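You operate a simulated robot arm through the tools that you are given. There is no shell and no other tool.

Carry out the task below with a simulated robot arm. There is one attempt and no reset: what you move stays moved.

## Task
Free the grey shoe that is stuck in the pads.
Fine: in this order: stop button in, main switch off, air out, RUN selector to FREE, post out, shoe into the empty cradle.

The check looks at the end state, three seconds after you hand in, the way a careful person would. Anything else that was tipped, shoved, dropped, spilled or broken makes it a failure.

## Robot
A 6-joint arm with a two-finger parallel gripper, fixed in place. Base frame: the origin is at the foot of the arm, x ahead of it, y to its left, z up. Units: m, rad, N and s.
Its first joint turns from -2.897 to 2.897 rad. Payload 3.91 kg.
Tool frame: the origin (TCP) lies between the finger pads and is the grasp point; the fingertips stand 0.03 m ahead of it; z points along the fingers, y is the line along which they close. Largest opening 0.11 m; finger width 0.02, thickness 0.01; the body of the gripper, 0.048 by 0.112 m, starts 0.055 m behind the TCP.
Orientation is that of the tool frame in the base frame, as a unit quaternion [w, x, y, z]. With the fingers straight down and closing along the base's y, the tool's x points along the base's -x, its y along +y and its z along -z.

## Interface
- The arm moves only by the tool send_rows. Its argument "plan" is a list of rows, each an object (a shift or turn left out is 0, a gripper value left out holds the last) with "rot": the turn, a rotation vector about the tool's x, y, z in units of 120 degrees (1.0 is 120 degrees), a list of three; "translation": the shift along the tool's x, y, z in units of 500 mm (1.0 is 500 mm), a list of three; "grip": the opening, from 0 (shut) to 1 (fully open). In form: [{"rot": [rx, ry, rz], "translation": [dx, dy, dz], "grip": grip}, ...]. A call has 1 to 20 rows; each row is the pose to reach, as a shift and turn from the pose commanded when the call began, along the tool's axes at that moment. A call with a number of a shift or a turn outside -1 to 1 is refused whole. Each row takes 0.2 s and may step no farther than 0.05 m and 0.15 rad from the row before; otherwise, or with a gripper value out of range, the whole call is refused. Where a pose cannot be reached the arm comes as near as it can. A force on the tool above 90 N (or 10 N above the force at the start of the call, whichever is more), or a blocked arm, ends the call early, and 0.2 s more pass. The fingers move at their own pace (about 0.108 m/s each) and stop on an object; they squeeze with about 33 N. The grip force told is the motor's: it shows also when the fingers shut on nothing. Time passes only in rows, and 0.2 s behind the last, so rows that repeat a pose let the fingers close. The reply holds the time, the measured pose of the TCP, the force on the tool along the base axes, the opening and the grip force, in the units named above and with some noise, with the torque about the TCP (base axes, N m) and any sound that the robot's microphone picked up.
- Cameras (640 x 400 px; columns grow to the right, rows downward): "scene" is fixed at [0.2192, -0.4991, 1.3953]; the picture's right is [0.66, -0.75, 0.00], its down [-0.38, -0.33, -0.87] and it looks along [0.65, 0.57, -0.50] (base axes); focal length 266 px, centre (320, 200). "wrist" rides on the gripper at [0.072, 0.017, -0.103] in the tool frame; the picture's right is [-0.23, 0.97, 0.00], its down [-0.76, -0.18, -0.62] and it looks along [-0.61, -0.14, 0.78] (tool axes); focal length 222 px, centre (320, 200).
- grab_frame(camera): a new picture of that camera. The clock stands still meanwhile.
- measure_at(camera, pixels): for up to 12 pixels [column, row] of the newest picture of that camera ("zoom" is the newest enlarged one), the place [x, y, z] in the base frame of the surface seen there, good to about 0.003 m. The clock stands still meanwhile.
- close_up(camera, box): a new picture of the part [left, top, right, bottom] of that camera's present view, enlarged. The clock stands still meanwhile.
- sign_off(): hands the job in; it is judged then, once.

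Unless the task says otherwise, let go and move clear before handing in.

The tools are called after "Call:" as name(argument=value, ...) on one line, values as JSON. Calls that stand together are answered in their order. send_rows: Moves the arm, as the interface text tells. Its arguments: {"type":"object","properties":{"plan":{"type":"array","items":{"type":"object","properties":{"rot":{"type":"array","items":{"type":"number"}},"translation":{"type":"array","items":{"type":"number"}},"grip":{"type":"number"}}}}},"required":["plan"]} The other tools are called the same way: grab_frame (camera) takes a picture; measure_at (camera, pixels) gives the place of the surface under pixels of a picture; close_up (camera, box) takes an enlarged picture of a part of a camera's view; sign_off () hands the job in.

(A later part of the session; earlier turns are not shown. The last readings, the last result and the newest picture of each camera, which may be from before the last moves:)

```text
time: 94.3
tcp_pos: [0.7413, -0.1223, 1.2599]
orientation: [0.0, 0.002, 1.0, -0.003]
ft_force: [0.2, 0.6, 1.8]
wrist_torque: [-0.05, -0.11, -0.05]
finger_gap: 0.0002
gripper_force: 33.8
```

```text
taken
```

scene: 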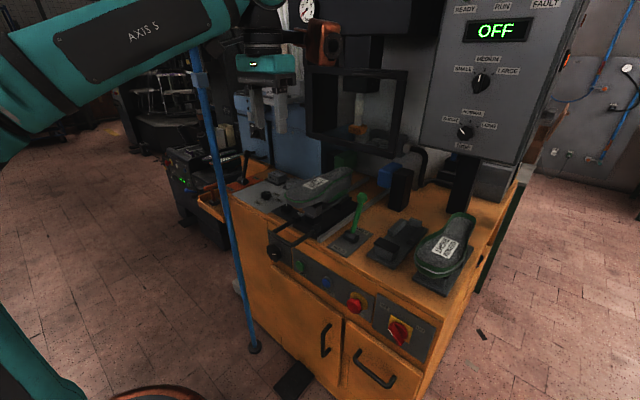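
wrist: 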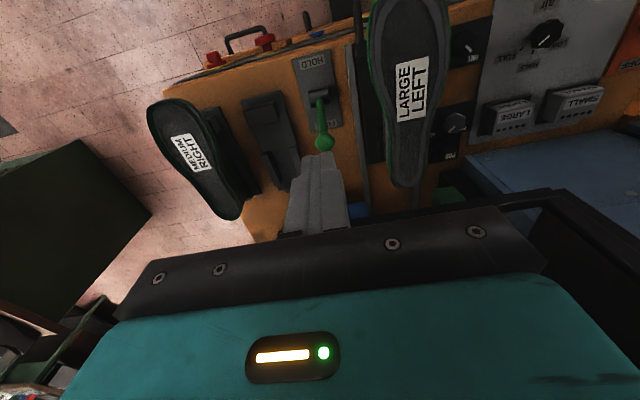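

Excellent overhead view: the empty cradle is at (270,135) and the occupied one on its left. I'll enlarge and measure both.

Call:
close_up(camera="wrist", box=[130, 70, 340, 230])

Call:
measure_at(camera="zoom", pixels=[[350, 75], [445, 60], [385, 95], [440, 85], [365, 90], [455, 75], [370, 120], [460, 110], [400, 150], [390, 200], [430, 200], [470, 200]])

Call:
close_up(camera="wrist", box=[230, 80, 310, 200])

```text
2.50 times, centred on (235, 150) of wrist
```

zoom: 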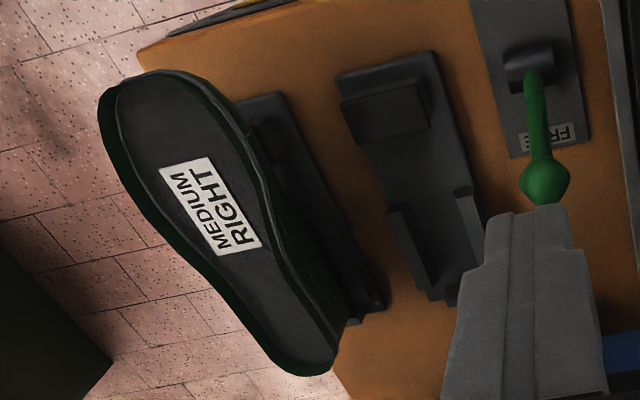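

```text
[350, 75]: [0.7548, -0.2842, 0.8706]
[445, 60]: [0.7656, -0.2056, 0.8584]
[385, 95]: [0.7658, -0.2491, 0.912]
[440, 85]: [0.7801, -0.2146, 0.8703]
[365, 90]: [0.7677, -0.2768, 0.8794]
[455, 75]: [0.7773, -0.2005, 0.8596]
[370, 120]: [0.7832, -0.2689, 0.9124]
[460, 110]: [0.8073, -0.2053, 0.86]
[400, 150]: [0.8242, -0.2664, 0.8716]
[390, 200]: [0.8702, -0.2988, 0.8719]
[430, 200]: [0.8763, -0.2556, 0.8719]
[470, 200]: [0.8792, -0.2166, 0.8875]
```

```text
3.33 times, centred on (270, 140) of wrist
```

zoom: 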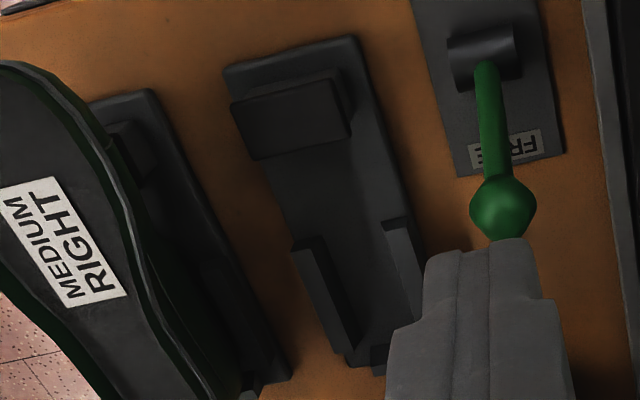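

The cradle has a toe block, two parallel heel side walls and a rear stop. I'll measure these walls.

Call:
measure_at(camera="zoom", pixels=[[300, 245], [310, 270], [325, 305], [345, 345], [322, 240], [392, 222], [402, 255], [412, 295], [385, 240], [378, 352], [370, 358], [350, 300]])

Call:
measure_at(camera="zoom", pixels=[[237, 105], [330, 85], [255, 155], [348, 130], [228, 70], [355, 40], [352, 75], [290, 120], [345, 360], [420, 215], [300, 200], [365, 200]])

```text
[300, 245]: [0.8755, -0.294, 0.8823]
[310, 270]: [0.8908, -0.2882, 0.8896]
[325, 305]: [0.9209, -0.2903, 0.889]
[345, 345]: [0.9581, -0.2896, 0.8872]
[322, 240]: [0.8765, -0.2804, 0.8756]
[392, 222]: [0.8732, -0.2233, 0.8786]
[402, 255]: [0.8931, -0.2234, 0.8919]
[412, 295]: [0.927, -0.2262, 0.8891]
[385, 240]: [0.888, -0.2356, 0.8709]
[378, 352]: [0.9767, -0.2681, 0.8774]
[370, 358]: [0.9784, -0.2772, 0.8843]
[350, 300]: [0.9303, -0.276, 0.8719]
```

```text
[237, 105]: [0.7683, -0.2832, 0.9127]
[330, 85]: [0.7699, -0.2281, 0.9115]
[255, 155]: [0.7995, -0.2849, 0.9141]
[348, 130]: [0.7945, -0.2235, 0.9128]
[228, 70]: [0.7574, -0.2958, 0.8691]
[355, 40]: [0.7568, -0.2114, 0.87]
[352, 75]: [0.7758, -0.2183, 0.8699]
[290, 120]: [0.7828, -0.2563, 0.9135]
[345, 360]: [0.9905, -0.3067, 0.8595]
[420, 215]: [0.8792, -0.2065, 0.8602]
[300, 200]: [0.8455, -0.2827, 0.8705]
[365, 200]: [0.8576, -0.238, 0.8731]
```

The heel walls are at y≈−0.281 and −0.232 (inner faces) with the rear stop at x≈0.977, and the toe block top is at 0.913. I'll compare with how the MEDIUM shoe sits in its cradle, and inspect the grey shoe's underside.

Call:
close_up(camera="wrist", box=[130, 80, 290, 230])

Call:
measure_at(camera="zoom", pixels=[[100, 70], [60, 110], [120, 150], [160, 200], [230, 300], [300, 430], [390, 550], [420, 590], [200, 130], [300, 200], [260, 180], [350, 450]])

Call:
close_up(camera="scene", box=[310, 165, 390, 230])

```text
2.67 times, centred on (210, 155) of wrist
```

zoom: 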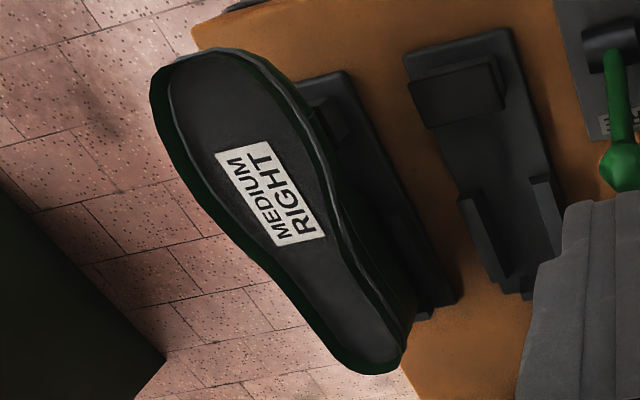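

```text
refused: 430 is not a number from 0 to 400
```

```text
6.15 times, centred on (350, 198) of scene
```

zoom: 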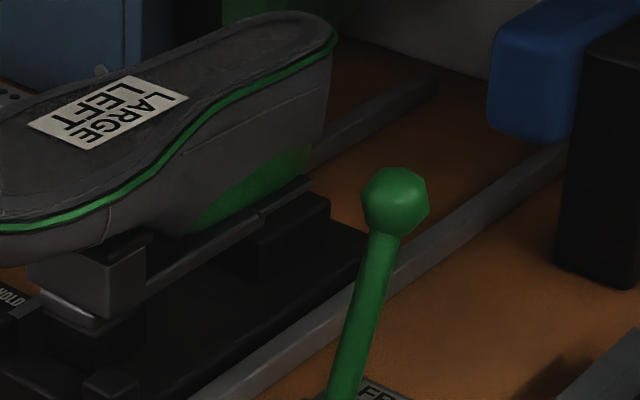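

Call:
measure_at(camera="zoom", pixels=[[75, 265], [120, 260], [145, 240], [180, 240], [190, 228], [240, 210], [300, 180], [310, 150], [225, 190], [270, 220], [315, 215], [150, 280]])

Call:
close_up(camera="wrist", box=[130, 80, 290, 230])

Call:
measure_at(camera="zoom", pixels=[[160, 75], [200, 50], [230, 90], [290, 200], [370, 330], [395, 360], [330, 360], [405, 340], [250, 130], [345, 290], [345, 110], [430, 310]])

```text
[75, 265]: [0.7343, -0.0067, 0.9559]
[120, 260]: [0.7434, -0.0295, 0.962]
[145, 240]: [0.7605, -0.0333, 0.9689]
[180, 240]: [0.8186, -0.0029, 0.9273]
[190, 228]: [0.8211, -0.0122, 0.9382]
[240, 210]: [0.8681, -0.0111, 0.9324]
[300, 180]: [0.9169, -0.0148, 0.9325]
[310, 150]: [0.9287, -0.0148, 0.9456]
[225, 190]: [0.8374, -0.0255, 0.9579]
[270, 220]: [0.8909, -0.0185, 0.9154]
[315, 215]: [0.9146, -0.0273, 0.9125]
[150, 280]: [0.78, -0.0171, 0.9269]
```

```text
2.67 times, centred on (210, 155) of wrist
```

zoom: 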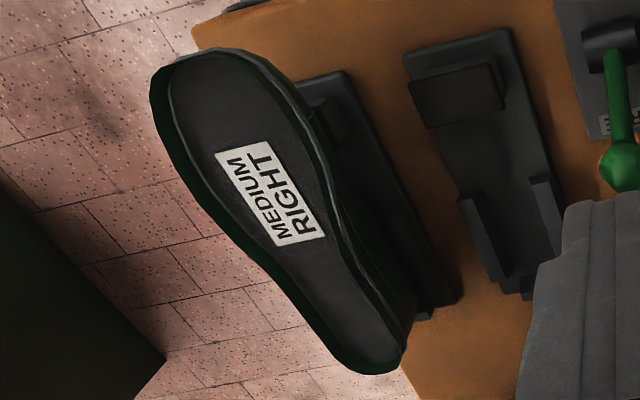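

```text
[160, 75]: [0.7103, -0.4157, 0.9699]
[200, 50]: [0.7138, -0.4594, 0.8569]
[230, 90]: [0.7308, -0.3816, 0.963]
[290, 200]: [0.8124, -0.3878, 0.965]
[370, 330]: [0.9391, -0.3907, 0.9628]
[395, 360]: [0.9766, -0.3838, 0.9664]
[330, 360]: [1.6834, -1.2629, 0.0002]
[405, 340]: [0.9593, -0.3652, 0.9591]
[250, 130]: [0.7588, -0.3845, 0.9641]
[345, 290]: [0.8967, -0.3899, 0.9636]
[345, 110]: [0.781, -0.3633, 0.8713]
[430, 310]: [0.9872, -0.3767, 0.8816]
```

The post and cradle have matching shapes, so the shoe needs a shift of about (+0.034, −0.2525, −0.0405) with the same heading. I'll open the fingers and move above the shoe at (0.785, 0.001).

Call:
send_rows(plan=[{"translation": [0, 0.05, 0.0], "grip": 1.0}, {"translation": [-0.02, 0.1, 0.03]}, {"translation": [-0.04, 0.15, 0.08]}, {"translation": [-0.06, 0.2, 0.13]}, {"translation": [-0.0874, 0.2466, 0.18]}, {"translation": [-0.0874, 0.2466, 0.24]}])

Call:
grab_frame(camera="wrist")

Call:
grab_frame(camera="scene")

```text
time: 95.3
tcp_pos: [0.763, -0.0264, 1.2054]
orientation: [0.005, 0.007, 1.0, -0.004]
ft_force: [-76.8, -30.1, -19.5]
wrist_torque: [4.31, -7.22, -6.01]
finger_gap: 0.1099
gripper_force: 0.0
stopped in row 5: the force on the tool passed its limit at 103 N (the readings are from after the stop); the commanded pose is now the measured one
```

```text
taken
```

wrist: 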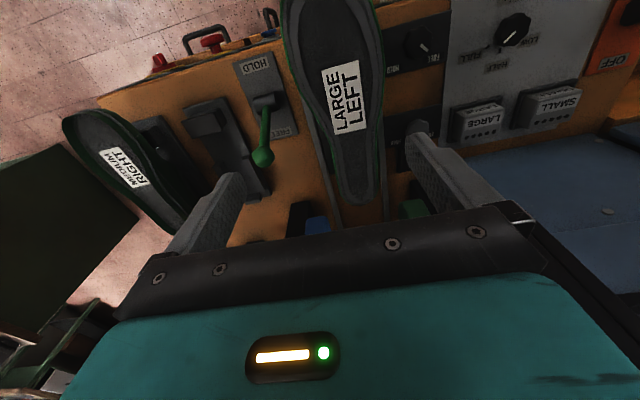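

```text
taken
```

scene: 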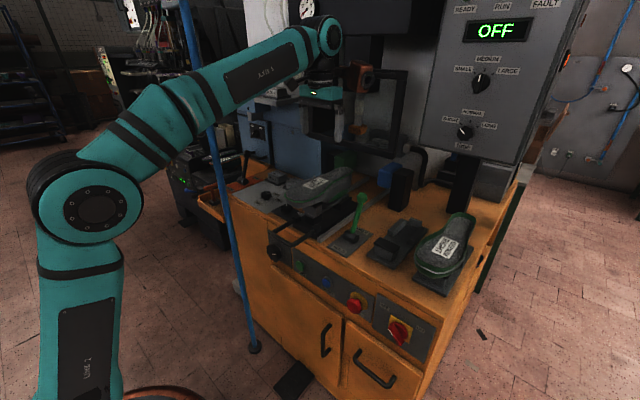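

The hand's copper block touched something at about (0.865, −0.066, 1.325), probably the handle on the guard's top bar (103 N, stopped). I'll back straight away along −x.

Call:
send_rows(plan=[{"translation": [0.04, -0.01, 0], "grip": 1.0}, {"translation": [0.1, -0.02, 0]}, {"translation": [0.16, -0.03, 0]}])

Call:
grab_frame(camera="scene")

Call:
close_up(camera="scene", box=[290, 50, 430, 170])

```text
time: 96.1
tcp_pos: [0.6899, -0.0379, 1.2003]
orientation: [0.003, 0.006, 1.0, -0.003]
ft_force: [0.8, 0.1, -0.5]
wrist_torque: [0.03, 0.09, 0.0]
finger_gap: 0.11
gripper_force: 0.0
```

```text
taken
```

scene: 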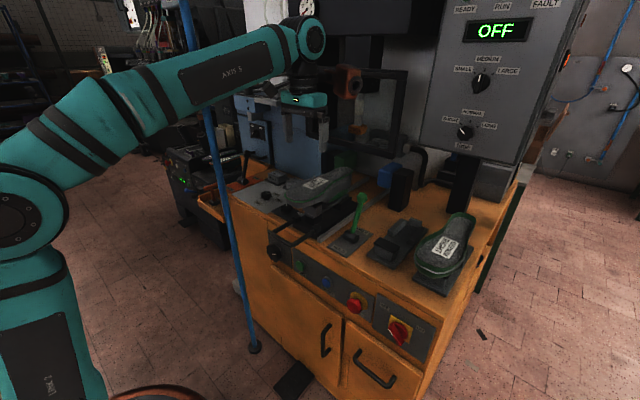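

```text
3.33 times, centred on (360, 110) of scene
```

zoom: 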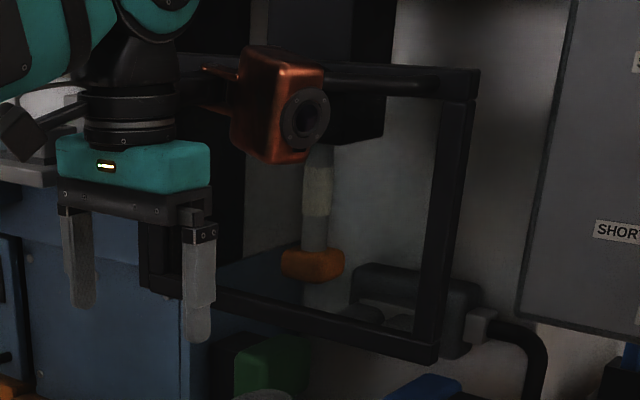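

I'm clear again with no force. I'll verify that the guard frame has not moved, by re-measuring the same points as before.

Call:
measure_at(camera="scene", pixels=[[400, 80], [385, 150], [392, 75], [345, 168], [375, 72], [385, 74], [395, 74], [365, 72], [402, 72], [380, 78], [400, 120], [340, 140]])

Call:
close_up(camera="scene", box=[340, 55, 420, 105])

```text
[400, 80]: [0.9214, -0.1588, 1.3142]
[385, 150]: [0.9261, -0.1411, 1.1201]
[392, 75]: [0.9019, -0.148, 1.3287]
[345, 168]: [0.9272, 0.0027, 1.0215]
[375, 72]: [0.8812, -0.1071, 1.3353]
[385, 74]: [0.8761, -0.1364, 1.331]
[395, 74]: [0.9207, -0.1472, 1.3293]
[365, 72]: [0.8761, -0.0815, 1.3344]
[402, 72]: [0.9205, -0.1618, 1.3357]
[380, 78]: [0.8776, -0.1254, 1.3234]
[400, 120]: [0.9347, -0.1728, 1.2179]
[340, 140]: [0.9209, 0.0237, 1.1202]
```

```text
8.00 times, centred on (380, 80) of scene
```

zoom: 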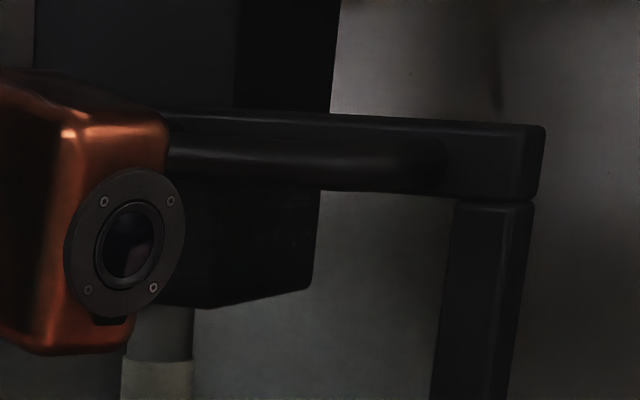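

The guard is where it was (same readings within noise). The handle sits at x≈0.876, z≈1.33, so I'll stay below it: first lower to z≈1.12 at x≈0.70 and straighten the small tilt.

Call:
send_rows(plan=[{"translation": [-0.005, 0.03, 0.04], "rot": [-0.0015, 0.002, -0.003], "grip": 1.0}, {"translation": [-0.01, 0.06, 0.09], "rot": [-0.0033, 0.0038, -0.0062]}, {"translation": [-0.02, 0.078, 0.13], "rot": [-0.0033, 0.0038, -0.0062]}, {"translation": [-0.02, 0.078, 0.16], "rot": [-0.0033, 0.0038, -0.0062]}])

Call:
grab_frame(camera="wrist")

Call:
grab_frame(camera="scene")

```text
time: 97.1
tcp_pos: [0.6996, 0.0012, 1.1197]
orientation: [0.001, -0.001, 1.0, 0.0]
ft_force: [-0.7, -1.0, 0.4]
wrist_torque: [-0.01, -0.03, 0.0]
finger_gap: 0.11
gripper_force: 0.1
```

```text
taken
```

wrist: 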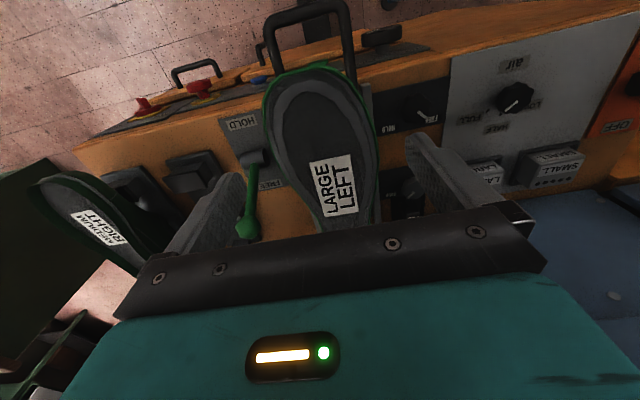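

```text
taken
```

scene: 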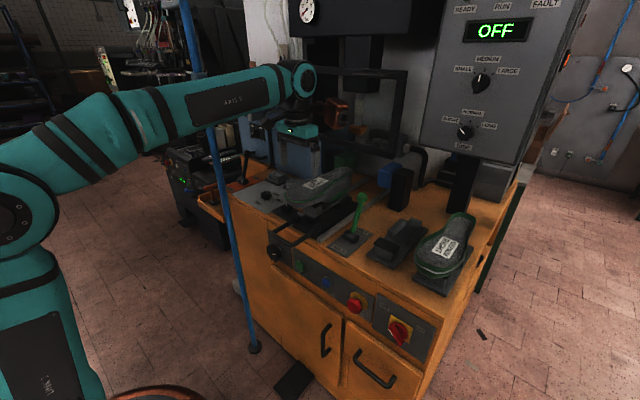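

Straight and centred over the shoe line. I'll move forward to x≈0.785 at z≈1.12, keeping the block below the guard handle.

Call:
send_rows(plan=[{"translation": [-0.05, 0, 0], "grip": 1.0}, {"translation": [-0.1, 0, 0]}, {"translation": [-0.14, 0, 0]}, {"translation": [-0.17, 0, 0]}])

Call:
close_up(camera="scene", box=[270, 60, 430, 220])

Call:
grab_frame(camera="wrist")

```text
time: 98.1
tcp_pos: [0.7856, 0.0011, 1.12]
orientation: [0.0, -0.002, 1.0, 0.0]
ft_force: [0.3, -0.4, -0.2]
wrist_torque: [0.01, 0.01, 0.02]
finger_gap: 0.1098
gripper_force: 0.0
```

```text
2.50 times, centred on (350, 140) of scene
```

zoom: 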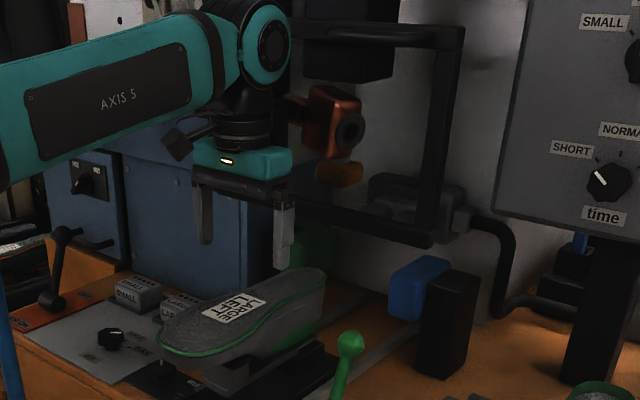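

```text
taken
```

wrist: 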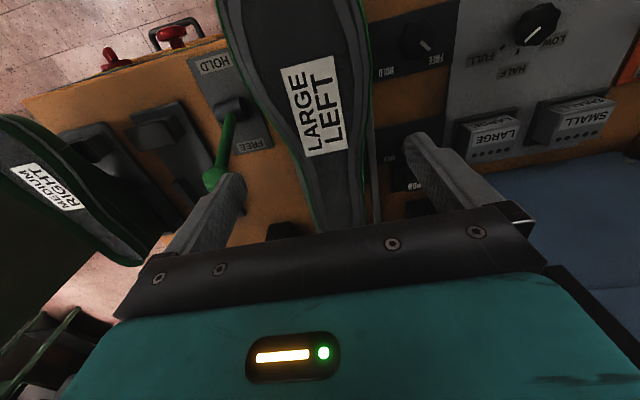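

No contact, and the block is in the open window area. I'll lower the open fingers around the shoe to z≈1.0.

Call:
send_rows(plan=[{"translation": [0, 0, 0.06], "grip": 1.0}, {"translation": [0, 0, 0.12]}, {"translation": [0, 0, 0.17]}, {"translation": [0, 0, 0.21]}, {"translation": [0, 0, 0.24]}])

Call:
close_up(camera="scene", box=[270, 80, 430, 220])

Call:
grab_frame(camera="wrist")

```text
time: 99.3
tcp_pos: [0.7849, 0.0026, 1.0014]
orientation: [0.0, -0.002, 1.0, 0.0]
ft_force: [0.3, 0.4, 0.5]
wrist_torque: [0.0, 0.01, -0.02]
finger_gap: 0.11
gripper_force: 0.0
```

```text
2.86 times, centred on (350, 150) of scene
```

zoom: 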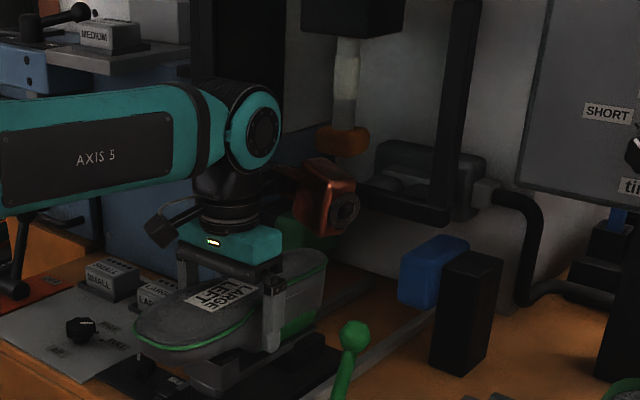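

```text
taken
```

wrist: 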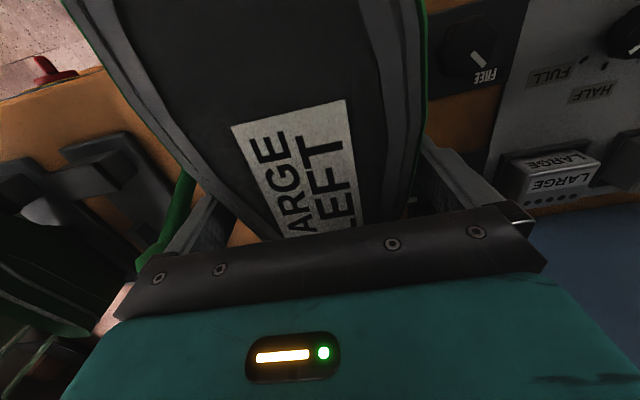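

The shoe is between the fingers with no contact. I'll close them on the shoe's sides.

Call:
send_rows(plan=[{"grip": 0.75}, {"grip": 0.5}, {"grip": 0.3}, {"grip": 0.0}, {"grip": 0.0}])

Call:
close_up(camera="scene", box=[270, 120, 410, 240])

Call:
grab_frame(camera="wrist")

```text
time: 100.5
tcp_pos: [0.7858, 0.0028, 1.0004]
orientation: [-0.001, -0.002, 1.0, 0.0]
ft_force: [0.1, 0.4, 1.2]
wrist_torque: [0.05, -0.25, 0.16]
finger_gap: 0.0864
gripper_force: 33.4
```

```text
3.33 times, centred on (340, 180) of scene
```

zoom: 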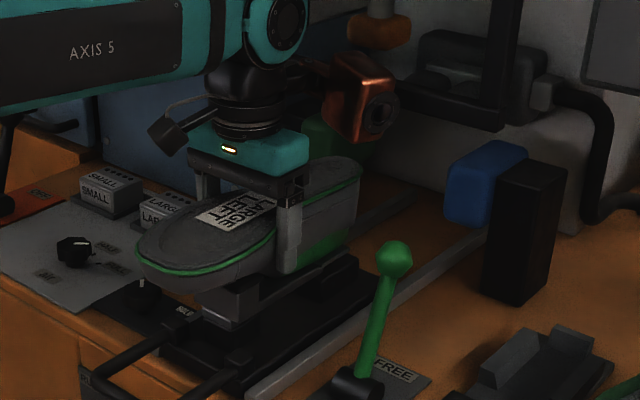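

```text
taken
```

wrist: 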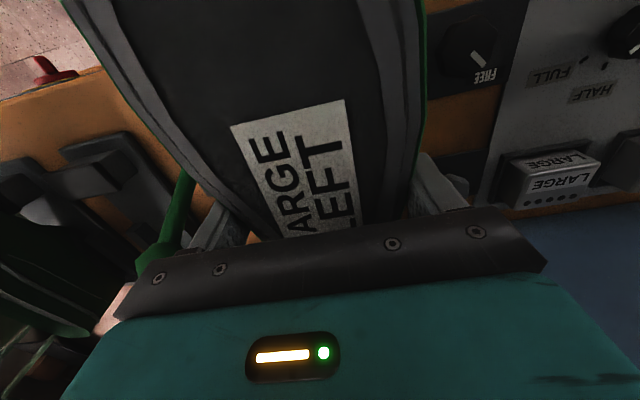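

The shoe is held at 86 mm width with small forces. I'll lift 12 mm to test the hold and balance.

Call:
send_rows(plan=[{"translation": [0, 0, -0.008], "grip": 0}, {"translation": [0, 0, -0.016]}, {"translation": [0, 0, -0.024]}, {"translation": [0, 0, -0.024]}])

Call:
close_up(camera="scene", box=[270, 120, 410, 240])

```text
time: 101.5
tcp_pos: [0.7851, 0.0012, 1.0122]
orientation: [0.0, -0.002, 1.0, 0.0]
ft_force: [-0.1, 0.4, -8.9]
wrist_torque: [-0.02, 0.26, -0.01]
finger_gap: 0.086
gripper_force: 33.0
```

```text
3.33 times, centred on (340, 180) of scene
```

zoom: 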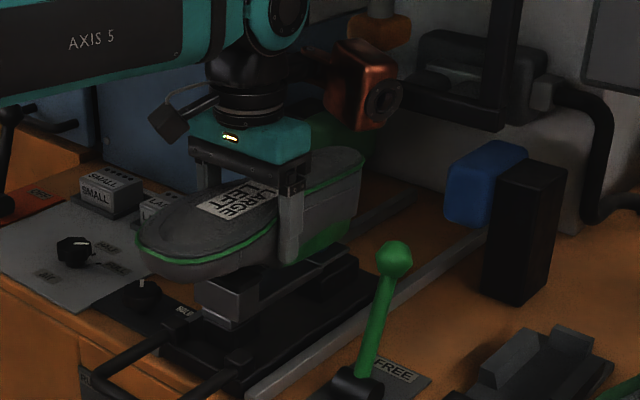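

It weighs about 9 N, and the centre of mass lies about 29 mm behind the grip. I'll check whether the shoe stays level by measuring its top at toe and heel.

Call:
measure_at(camera="zoom", pixels=[[160, 240], [190, 250], [230, 245], [265, 225], [315, 190], [340, 175], [355, 160], [200, 210], [345, 155], [255, 205]])

```text
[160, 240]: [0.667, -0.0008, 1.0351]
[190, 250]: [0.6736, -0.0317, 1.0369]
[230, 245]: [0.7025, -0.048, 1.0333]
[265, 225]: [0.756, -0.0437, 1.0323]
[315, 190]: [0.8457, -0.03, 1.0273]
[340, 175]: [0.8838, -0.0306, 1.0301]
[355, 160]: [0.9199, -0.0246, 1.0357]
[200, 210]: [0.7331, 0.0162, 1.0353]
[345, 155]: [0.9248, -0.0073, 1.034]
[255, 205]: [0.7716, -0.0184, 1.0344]
```

The top reads about 1.035 at both toe and heel, so the shoe hangs level. I'll lift to z≈1.09, then draw back to x≈0.70, moving gently.

Call:
send_rows(plan=[{"translation": [0, 0, -0.03], "grip": 0}, {"translation": [0, 0, -0.06]}, {"translation": [0, 0, -0.09]}, {"translation": [0, 0, -0.12]}, {"translation": [0, 0, -0.145]}, {"translation": [0, 0, -0.156]}, {"translation": [0.015, 0, -0.156]}, {"translation": [0.045, 0, -0.156]}, {"translation": [0.08, 0, -0.156]}, {"translation": [0.115, 0, -0.156]}, {"translation": [0.145, 0, -0.156]}, {"translation": [0.165, 0, -0.156]}, {"translation": [0.17, 0, -0.156]}])

Call:
grab_frame(camera="scene")

```text
time: 104.3
tcp_pos: [0.7, 0.0004, 1.0907]
orientation: [0.0, -0.002, 1.0, 0.0]
ft_force: [0.0, -0.1, -7.8]
wrist_torque: [0.02, 0.23, -0.02]
finger_gap: 0.0854
gripper_force: 33.1
```

```text
taken
```

scene: 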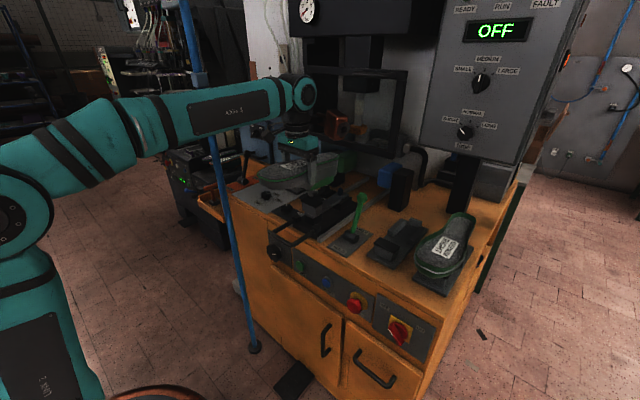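

The shoe is lifted clear and held (gap 85 mm). I'll check that it is still level and positioned in the grip.

Call:
close_up(camera="scene", box=[240, 100, 380, 220])

```text
3.33 times, centred on (310, 160) of scene
```

zoom: 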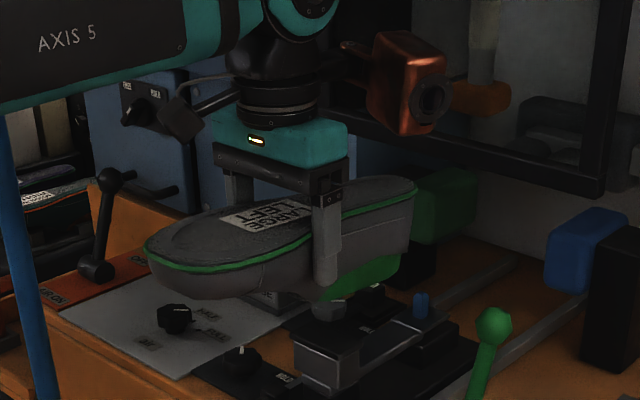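

Call:
measure_at(camera="zoom", pixels=[[150, 245], [165, 235], [200, 262], [250, 258], [290, 243], [365, 210], [400, 195], [415, 185], [235, 215], [300, 215], [345, 295], [380, 275]])

```text
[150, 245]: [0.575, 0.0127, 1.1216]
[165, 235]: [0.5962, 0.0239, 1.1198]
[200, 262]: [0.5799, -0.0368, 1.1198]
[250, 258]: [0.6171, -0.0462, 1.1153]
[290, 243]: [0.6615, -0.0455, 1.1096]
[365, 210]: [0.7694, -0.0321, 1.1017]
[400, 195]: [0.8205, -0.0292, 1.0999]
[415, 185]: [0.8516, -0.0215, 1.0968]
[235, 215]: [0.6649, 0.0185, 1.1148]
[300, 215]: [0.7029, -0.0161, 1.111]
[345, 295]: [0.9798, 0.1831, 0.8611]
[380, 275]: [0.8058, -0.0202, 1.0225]
```

The shoe has crept to about 5° heel-down (top z is 1.121 at the toe, 1.097 at the heel), so I should place it soon. I'll carry it over the green lever to above the cradle at once, tilting the hand 6° to level it.

Call:
send_rows(plan=[{"translation": [0, -0.02, -0.04], "rot": [0, -0.008, 0], "grip": 0}, {"translation": [0, -0.06, -0.09], "rot": [0, -0.017, 0]}, {"translation": [0, -0.12, -0.13], "rot": [0, -0.025, 0]}, {"translation": [0, -0.2, -0.14], "rot": [0, -0.033, 0]}, {"translation": [-0.01, -0.29, -0.14], "rot": [0, -0.042, 0]}, {"translation": [-0.04, -0.37, -0.14], "rot": [0, -0.05, 0]}, {"translation": [-0.1, -0.44, -0.13], "rot": [0, -0.05, 0]}, {"translation": [-0.16, -0.49, -0.1], "rot": [0, -0.05, 0]}, {"translation": [-0.21, -0.505, -0.06], "rot": [0, -0.05, 0]}, {"translation": [-0.23, -0.507, -0.04], "rot": [0, -0.05, 0]}])

Call:
grab_frame(camera="scene")

Call:
close_up(camera="scene", box=[330, 130, 490, 270])

```text
time: 106.5
tcp_pos: [0.8169, -0.2508, 1.1105]
orientation: [0.053, -0.002, 0.999, 0.0]
ft_force: [-0.8, 0.8, -8.1]
wrist_torque: [0.0, 0.22, 0.01]
finger_gap: 0.0858
gripper_force: 33.2
```

```text
taken
```

scene: 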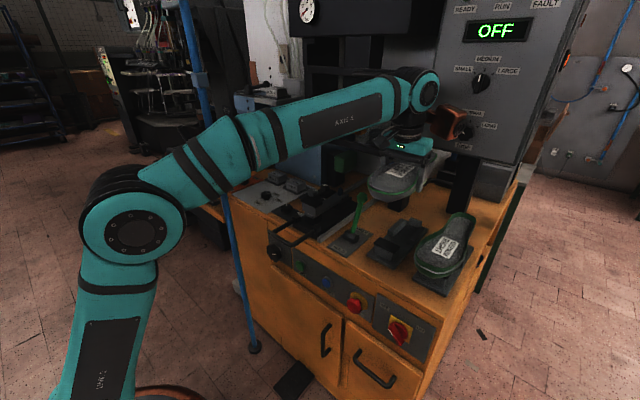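

```text
2.86 times, centred on (410, 200) of scene
```

zoom: 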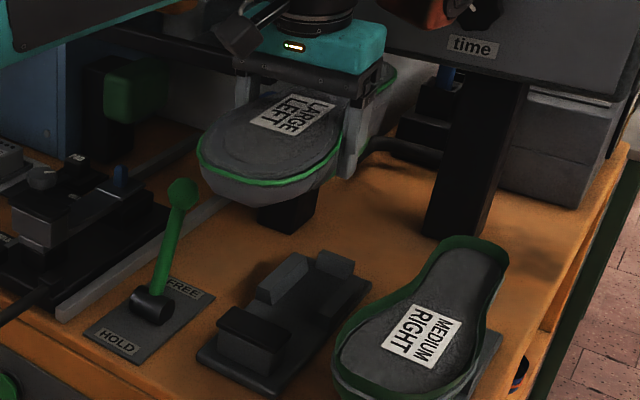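

The shoe is above the cradle area. I'll measure its attitude.

Call:
measure_at(camera="zoom", pixels=[[205, 160], [215, 130], [240, 105], [270, 165], [250, 185], [310, 165], [335, 130], [300, 120], [250, 140], [390, 75], [385, 90], [230, 165]])

Call:
grab_frame(camera="wrist")

```text
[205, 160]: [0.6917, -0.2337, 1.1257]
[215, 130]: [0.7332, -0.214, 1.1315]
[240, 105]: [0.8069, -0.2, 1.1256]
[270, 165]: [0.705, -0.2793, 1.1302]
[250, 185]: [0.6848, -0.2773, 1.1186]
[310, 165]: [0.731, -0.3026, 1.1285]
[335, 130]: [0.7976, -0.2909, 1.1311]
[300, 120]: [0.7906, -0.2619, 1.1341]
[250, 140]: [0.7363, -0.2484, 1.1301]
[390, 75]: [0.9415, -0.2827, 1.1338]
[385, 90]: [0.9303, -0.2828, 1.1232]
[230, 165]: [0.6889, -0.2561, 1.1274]
```

```text
taken
```

wrist: 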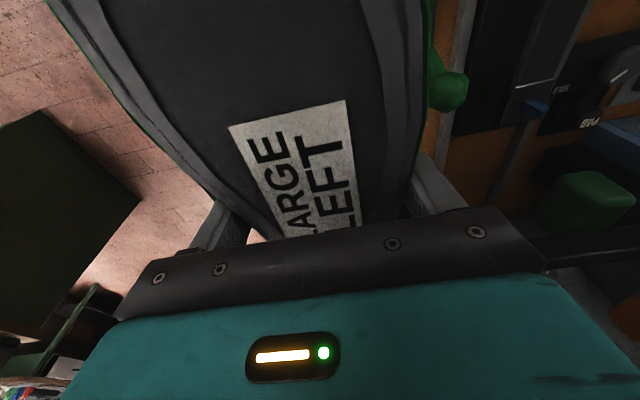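

The shoe is now level within about 1° and steady. Before lowering I'll look at the bare post, to learn the shape of the shoe's underside.

Call:
close_up(camera="scene", box=[280, 170, 380, 240])

Call:
close_up(camera="scene", box=[390, 145, 480, 210])

```text
5.71 times, centred on (330, 205) of scene
```

zoom: 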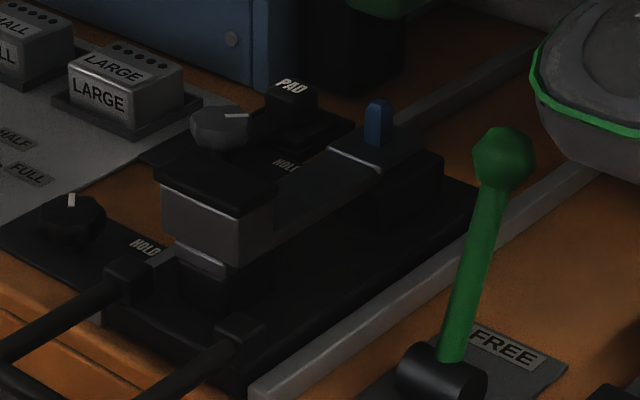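

```text
6.15 times, centred on (435, 178) of scene
```

zoom: 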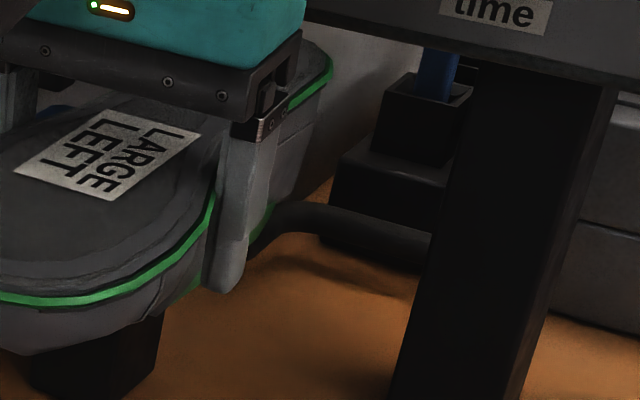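

Call:
close_up(camera="scene", box=[280, 170, 380, 240])

Call:
measure_at(camera="zoom", pixels=[[200, 180], [250, 195], [170, 165], [265, 180], [215, 225], [300, 190], [350, 155], [375, 150], [377, 102], [400, 145], [420, 125], [330, 180]])

```text
5.71 times, centred on (330, 205) of scene
```

zoom: 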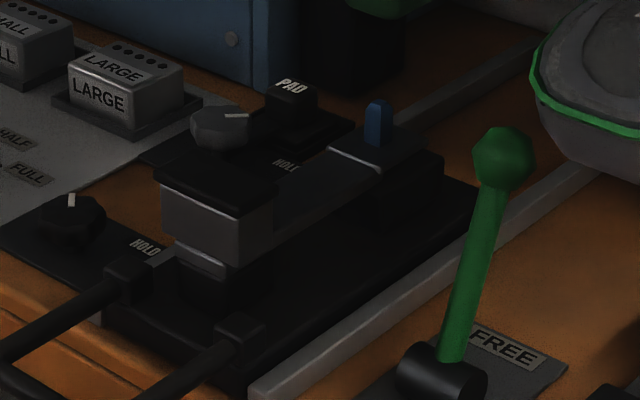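

```text
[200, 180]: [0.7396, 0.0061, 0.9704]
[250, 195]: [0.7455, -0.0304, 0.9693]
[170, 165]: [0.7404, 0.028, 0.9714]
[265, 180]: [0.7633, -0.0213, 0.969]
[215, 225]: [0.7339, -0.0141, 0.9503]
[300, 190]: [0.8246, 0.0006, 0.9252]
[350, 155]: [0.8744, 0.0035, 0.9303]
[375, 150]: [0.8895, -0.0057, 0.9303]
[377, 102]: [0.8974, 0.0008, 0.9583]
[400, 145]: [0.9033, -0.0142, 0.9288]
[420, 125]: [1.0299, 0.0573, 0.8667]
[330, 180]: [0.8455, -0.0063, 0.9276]
```

The post's front block (z 0.970) and heel pad (0.930) match the cradle's 0.913 and 0.8715, so the shoe must drop 0.0575 from its post height, giving a final TCP of about (0.817, −0.253, 0.943). I'll trim the tilt by 1° and lower to about 40 mm above that.

Call:
send_rows(plan=[{"translation": [0.0044, -0.002, 0.0416], "rot": [0, 0.003, 0], "grip": 0}, {"translation": [0.0087, -0.004, 0.0832], "rot": [0, 0.006, 0]}, {"translation": [0.0131, -0.005, 0.1248], "rot": [0, 0.008, 0]}, {"translation": [0.0175, -0.005, 0.1664], "rot": [0, 0.008, 0]}, {"translation": [0.0218, -0.005, 0.208], "rot": [0, 0.008, 0]}, {"translation": [0.0262, -0.005, 0.2496], "rot": [0, 0.008, 0]}, {"translation": [0.0262, -0.005, 0.2496], "rot": [0, 0.008, 0]}])

Call:
close_up(camera="scene", box=[350, 150, 490, 270])

Call:
grab_frame(camera="wrist")

```text
time: 108.1
tcp_pos: [0.8162, -0.2558, 0.9837]
orientation: [0.043, -0.002, 0.999, 0.0]
ft_force: [-0.3, 0.4, -8.5]
wrist_torque: [0.03, 0.28, 0.02]
finger_gap: 0.0857
gripper_force: 32.9
```

```text
3.33 times, centred on (420, 210) of scene
```

zoom: 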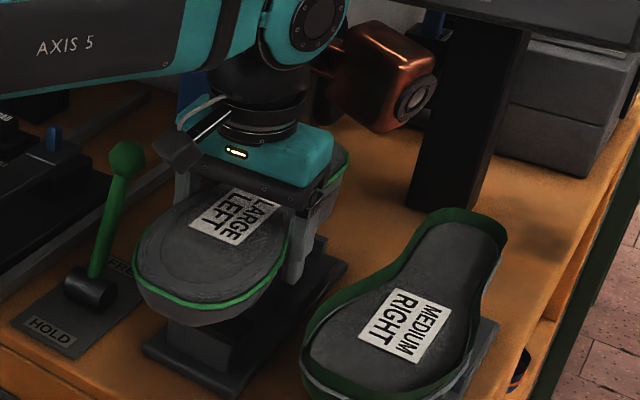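

```text
taken
```

wrist: 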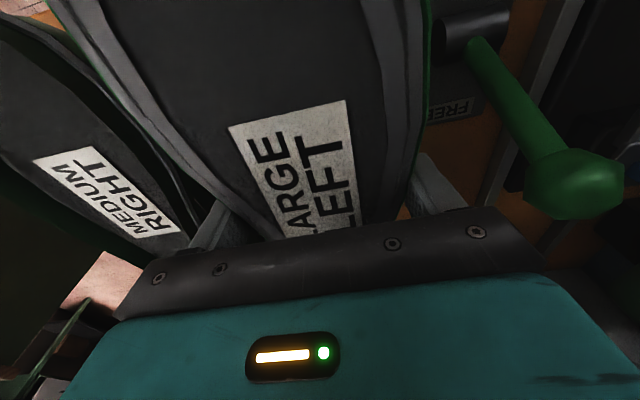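

The shoe hovers about 40 mm above its seat. I'll measure its edges once more to fine-tune before setting it down.

Call:
measure_at(camera="zoom", pixels=[[140, 255], [150, 230], [160, 210], [185, 190], [165, 290], [200, 302], [240, 295], [270, 270], [285, 240], [345, 160], [338, 180], [230, 250]])

Call:
measure_at(camera="zoom", pixels=[[180, 340], [230, 355], [330, 250], [315, 270], [240, 390], [150, 350], [340, 270], [200, 240], [260, 230], [160, 320], [320, 200], [310, 290]])

```text
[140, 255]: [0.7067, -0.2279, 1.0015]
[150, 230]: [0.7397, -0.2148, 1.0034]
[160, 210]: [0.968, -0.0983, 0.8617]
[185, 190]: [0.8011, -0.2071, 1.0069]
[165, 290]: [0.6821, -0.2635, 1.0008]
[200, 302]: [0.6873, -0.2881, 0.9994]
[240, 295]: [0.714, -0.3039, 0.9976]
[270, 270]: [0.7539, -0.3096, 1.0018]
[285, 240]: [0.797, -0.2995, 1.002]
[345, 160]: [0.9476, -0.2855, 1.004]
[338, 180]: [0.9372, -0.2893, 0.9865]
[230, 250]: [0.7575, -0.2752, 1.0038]
```

```text
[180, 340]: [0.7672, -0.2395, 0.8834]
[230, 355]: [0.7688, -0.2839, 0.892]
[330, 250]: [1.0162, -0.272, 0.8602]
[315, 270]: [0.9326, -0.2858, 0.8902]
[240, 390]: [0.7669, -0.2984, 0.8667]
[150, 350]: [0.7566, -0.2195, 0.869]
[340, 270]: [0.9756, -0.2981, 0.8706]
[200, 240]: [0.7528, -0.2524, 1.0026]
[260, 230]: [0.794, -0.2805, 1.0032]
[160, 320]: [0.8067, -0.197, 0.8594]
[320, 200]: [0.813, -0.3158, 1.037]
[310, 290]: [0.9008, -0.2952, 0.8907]
```

The shoe is level within 0.7° and centred over the cradle (offset about 1 mm). I'll lower it 34 mm slowly.

Call:
send_rows(plan=[{"translation": [0.0015, 0.001, 0.017], "grip": 0}, {"translation": [0.003, 0.002, 0.034]}, {"translation": [0.0044, 0.002, 0.051]}, {"translation": [0.0058, 0.002, 0.0678]}, {"translation": [0.0058, 0.002, 0.0678]}])

Call:
close_up(camera="scene", box=[350, 150, 490, 270])

```text
time: 109.3
tcp_pos: [0.8172, -0.2552, 0.9525]
orientation: [0.045, -0.002, 0.999, 0.0]
ft_force: [-0.3, 0.3, -9.1]
wrist_torque: [0.05, 0.23, -0.01]
finger_gap: 0.0859
gripper_force: 33.3
```

```text
3.33 times, centred on (420, 210) of scene
```

zoom: 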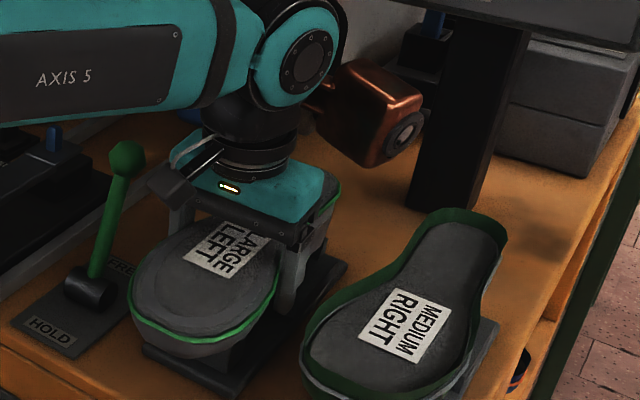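

Still hanging free (−9 N). I'll continue in 2 mm steps and watch the force.

Call:
send_rows(plan=[{"translation": [0.0003, 0, 0.004], "grip": 0}, {"translation": [0.0007, 0, 0.008]}, {"translation": [0.001, 0, 0.012]}])

```text
time: 110.1
tcp_pos: [0.8145, -0.2543, 0.944]
orientation: [0.043, -0.002, 0.999, 0.0]
ft_force: [-0.4, -0.7, -5.7]
wrist_torque: [0.08, 0.33, 0.0]
finger_gap: 0.0857
gripper_force: 33.1
```

The toe has begun to rest on its block (force −5.7 N, torque up), while the heel is still slightly high. I'll tilt about 1° heel-down and lower 1–2 mm more.

Call:
send_rows(plan=[{"translation": [0, 0, 0], "rot": [0, 0.004, 0], "grip": 0}, {"translation": [0, 0, 0.001], "rot": [0, 0.008, 0]}, {"translation": [0, 0, 0.002], "rot": [0, 0.01, 0]}])

Call:
close_up(camera="scene", box=[350, 170, 490, 290])

```text
time: 110.9
tcp_pos: [0.8158, -0.253, 0.9447]
orientation: [0.035, -0.002, 0.999, -0.001]
ft_force: [1.5, -0.3, -1.4]
wrist_torque: [0.07, -0.86, -0.04]
finger_gap: 0.0859
gripper_force: 32.9
```

```text
3.33 times, centred on (420, 230) of scene
```

zoom: 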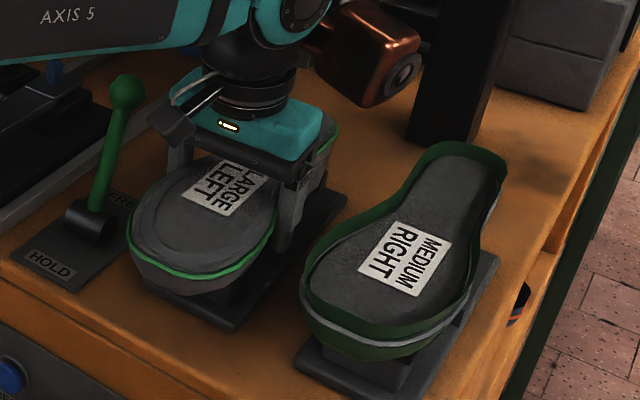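

The cradle now carries nearly the whole weight (−1.4 N), with the heel touching. I'll measure the shoe's seating before letting go.

Call:
measure_at(camera="zoom", pixels=[[135, 245], [150, 215], [170, 265], [230, 262], [270, 225], [335, 130], [200, 230], [250, 190], [328, 150], [190, 265], [340, 125], [145, 240]])

Call:
grab_frame(camera="wrist")

```text
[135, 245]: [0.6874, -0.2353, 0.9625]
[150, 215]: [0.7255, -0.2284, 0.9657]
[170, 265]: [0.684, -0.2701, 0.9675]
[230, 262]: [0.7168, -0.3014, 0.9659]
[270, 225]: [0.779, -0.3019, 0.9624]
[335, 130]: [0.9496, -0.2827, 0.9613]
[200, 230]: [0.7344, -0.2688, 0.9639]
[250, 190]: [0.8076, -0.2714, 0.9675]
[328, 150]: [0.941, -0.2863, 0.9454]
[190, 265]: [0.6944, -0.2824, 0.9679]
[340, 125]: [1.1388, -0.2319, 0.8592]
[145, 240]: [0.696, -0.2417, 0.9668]
```

```text
taken
```

wrist: 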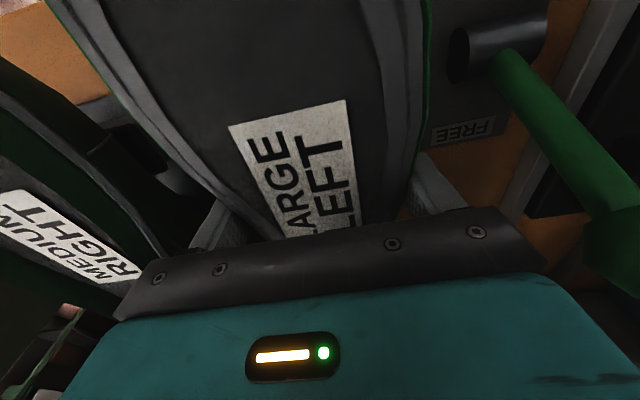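

The shoe sits level at z≈0.965, matching the neighbouring shoe's height. I'll check the gap to the MEDIUM shoe before opening the fingers.

Call:
measure_at(camera="zoom", pixels=[[304, 280], [315, 262], [340, 245], [365, 230], [385, 215], [400, 195], [410, 175], [288, 240], [293, 245], [280, 250]])

```text
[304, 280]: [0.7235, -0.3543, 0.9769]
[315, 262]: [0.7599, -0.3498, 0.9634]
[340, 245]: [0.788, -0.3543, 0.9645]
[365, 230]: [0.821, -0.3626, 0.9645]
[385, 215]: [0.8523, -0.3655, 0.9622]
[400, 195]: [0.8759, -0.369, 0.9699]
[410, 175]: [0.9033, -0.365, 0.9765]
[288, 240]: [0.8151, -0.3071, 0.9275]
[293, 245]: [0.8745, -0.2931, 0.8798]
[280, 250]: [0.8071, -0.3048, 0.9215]
```

There is 4 cm of room. I'll open the fingers gently to release the shoe.

Call:
send_rows(plan=[{"grip": 0.8}, {"grip": 0.84}, {"grip": 0.9}, {"grip": 1.0}, {"grip": 1.0}])

Call:
close_up(camera="scene", box=[350, 170, 490, 290])

Call:
grab_frame(camera="wrist")

```text
time: 112.1
tcp_pos: [0.8158, -0.2545, 0.9444]
orientation: [0.035, -0.003, 0.999, -0.001]
ft_force: [-0.4, 0.9, 0.7]
wrist_torque: [0.03, -0.02, -0.02]
finger_gap: 0.1101
gripper_force: 0.1
```

```text
3.33 times, centred on (420, 230) of scene
```

zoom: 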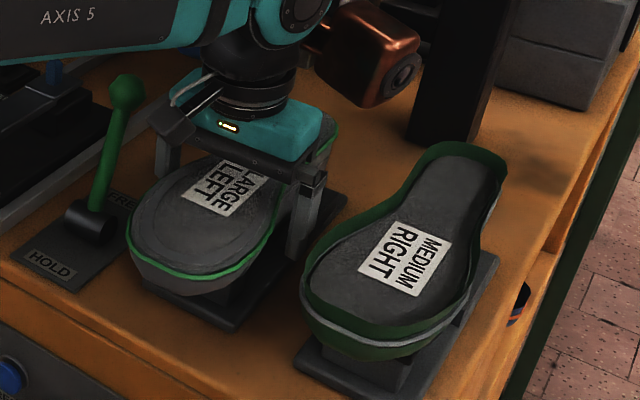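

```text
taken
```

wrist: 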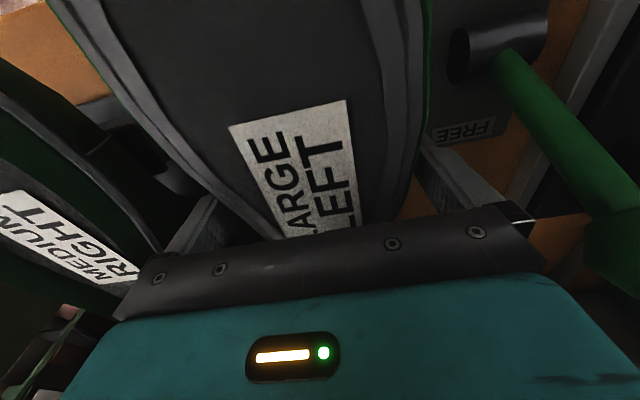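

The shoe is released and hasn't moved. I'll lift straight up and then back away.

Call:
send_rows(plan=[{"translation": [-0.0014, 0, -0.02], "grip": 1.0}, {"translation": [-0.0035, 0, -0.05]}, {"translation": [-0.007, 0, -0.1]}, {"translation": [-0.0105, 0, -0.15]}, {"translation": [-0.014, 0, -0.2]}, {"translation": [-0.0175, 0, -0.25]}, {"translation": [-0.021, 0, -0.3]}, {"translation": [0.03, 0, -0.33]}, {"translation": [0.1, 0, -0.35]}, {"translation": [0.18, 0, -0.36]}, {"translation": [0.26, 0, -0.37]}, {"translation": [0.34, 0, -0.38]}])

Call:
grab_frame(camera="scene")

Call:
grab_frame(camera="wrist")

Call:
close_up(camera="scene", box=[350, 170, 490, 290])

```text
time: 114.7
tcp_pos: [0.6349, -0.2544, 1.1226]
orientation: [0.033, -0.002, 0.999, 0.0]
ft_force: [0.3, -0.3, -1.5]
wrist_torque: [0.01, 0.07, -0.01]
finger_gap: 0.1099
gripper_force: 0.1
```

```text
taken
```

scene: 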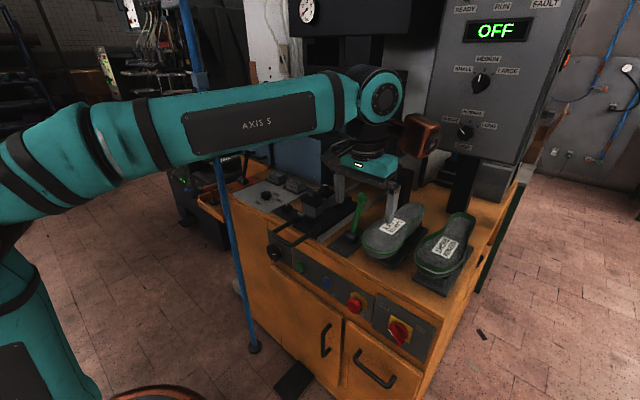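

```text
taken
```

wrist: 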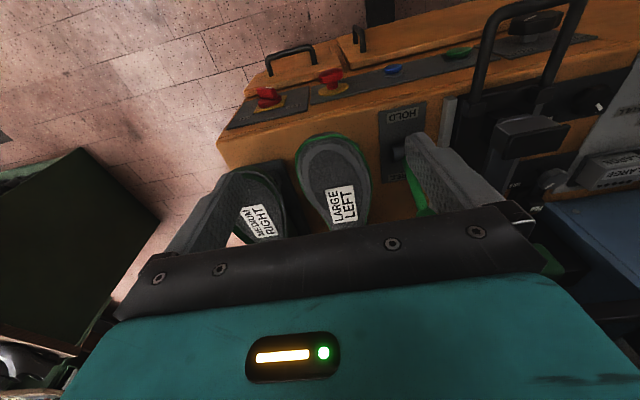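

```text
3.33 times, centred on (420, 230) of scene
```

zoom: 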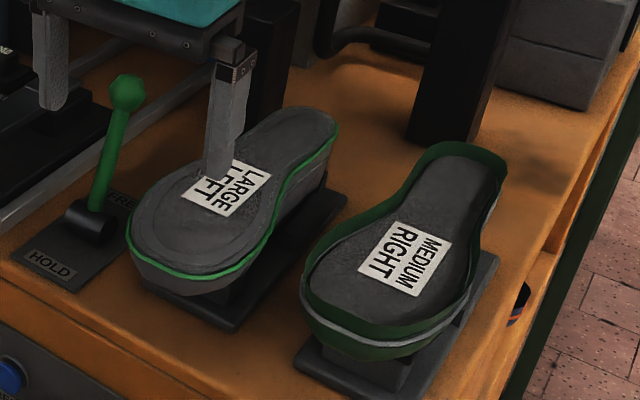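

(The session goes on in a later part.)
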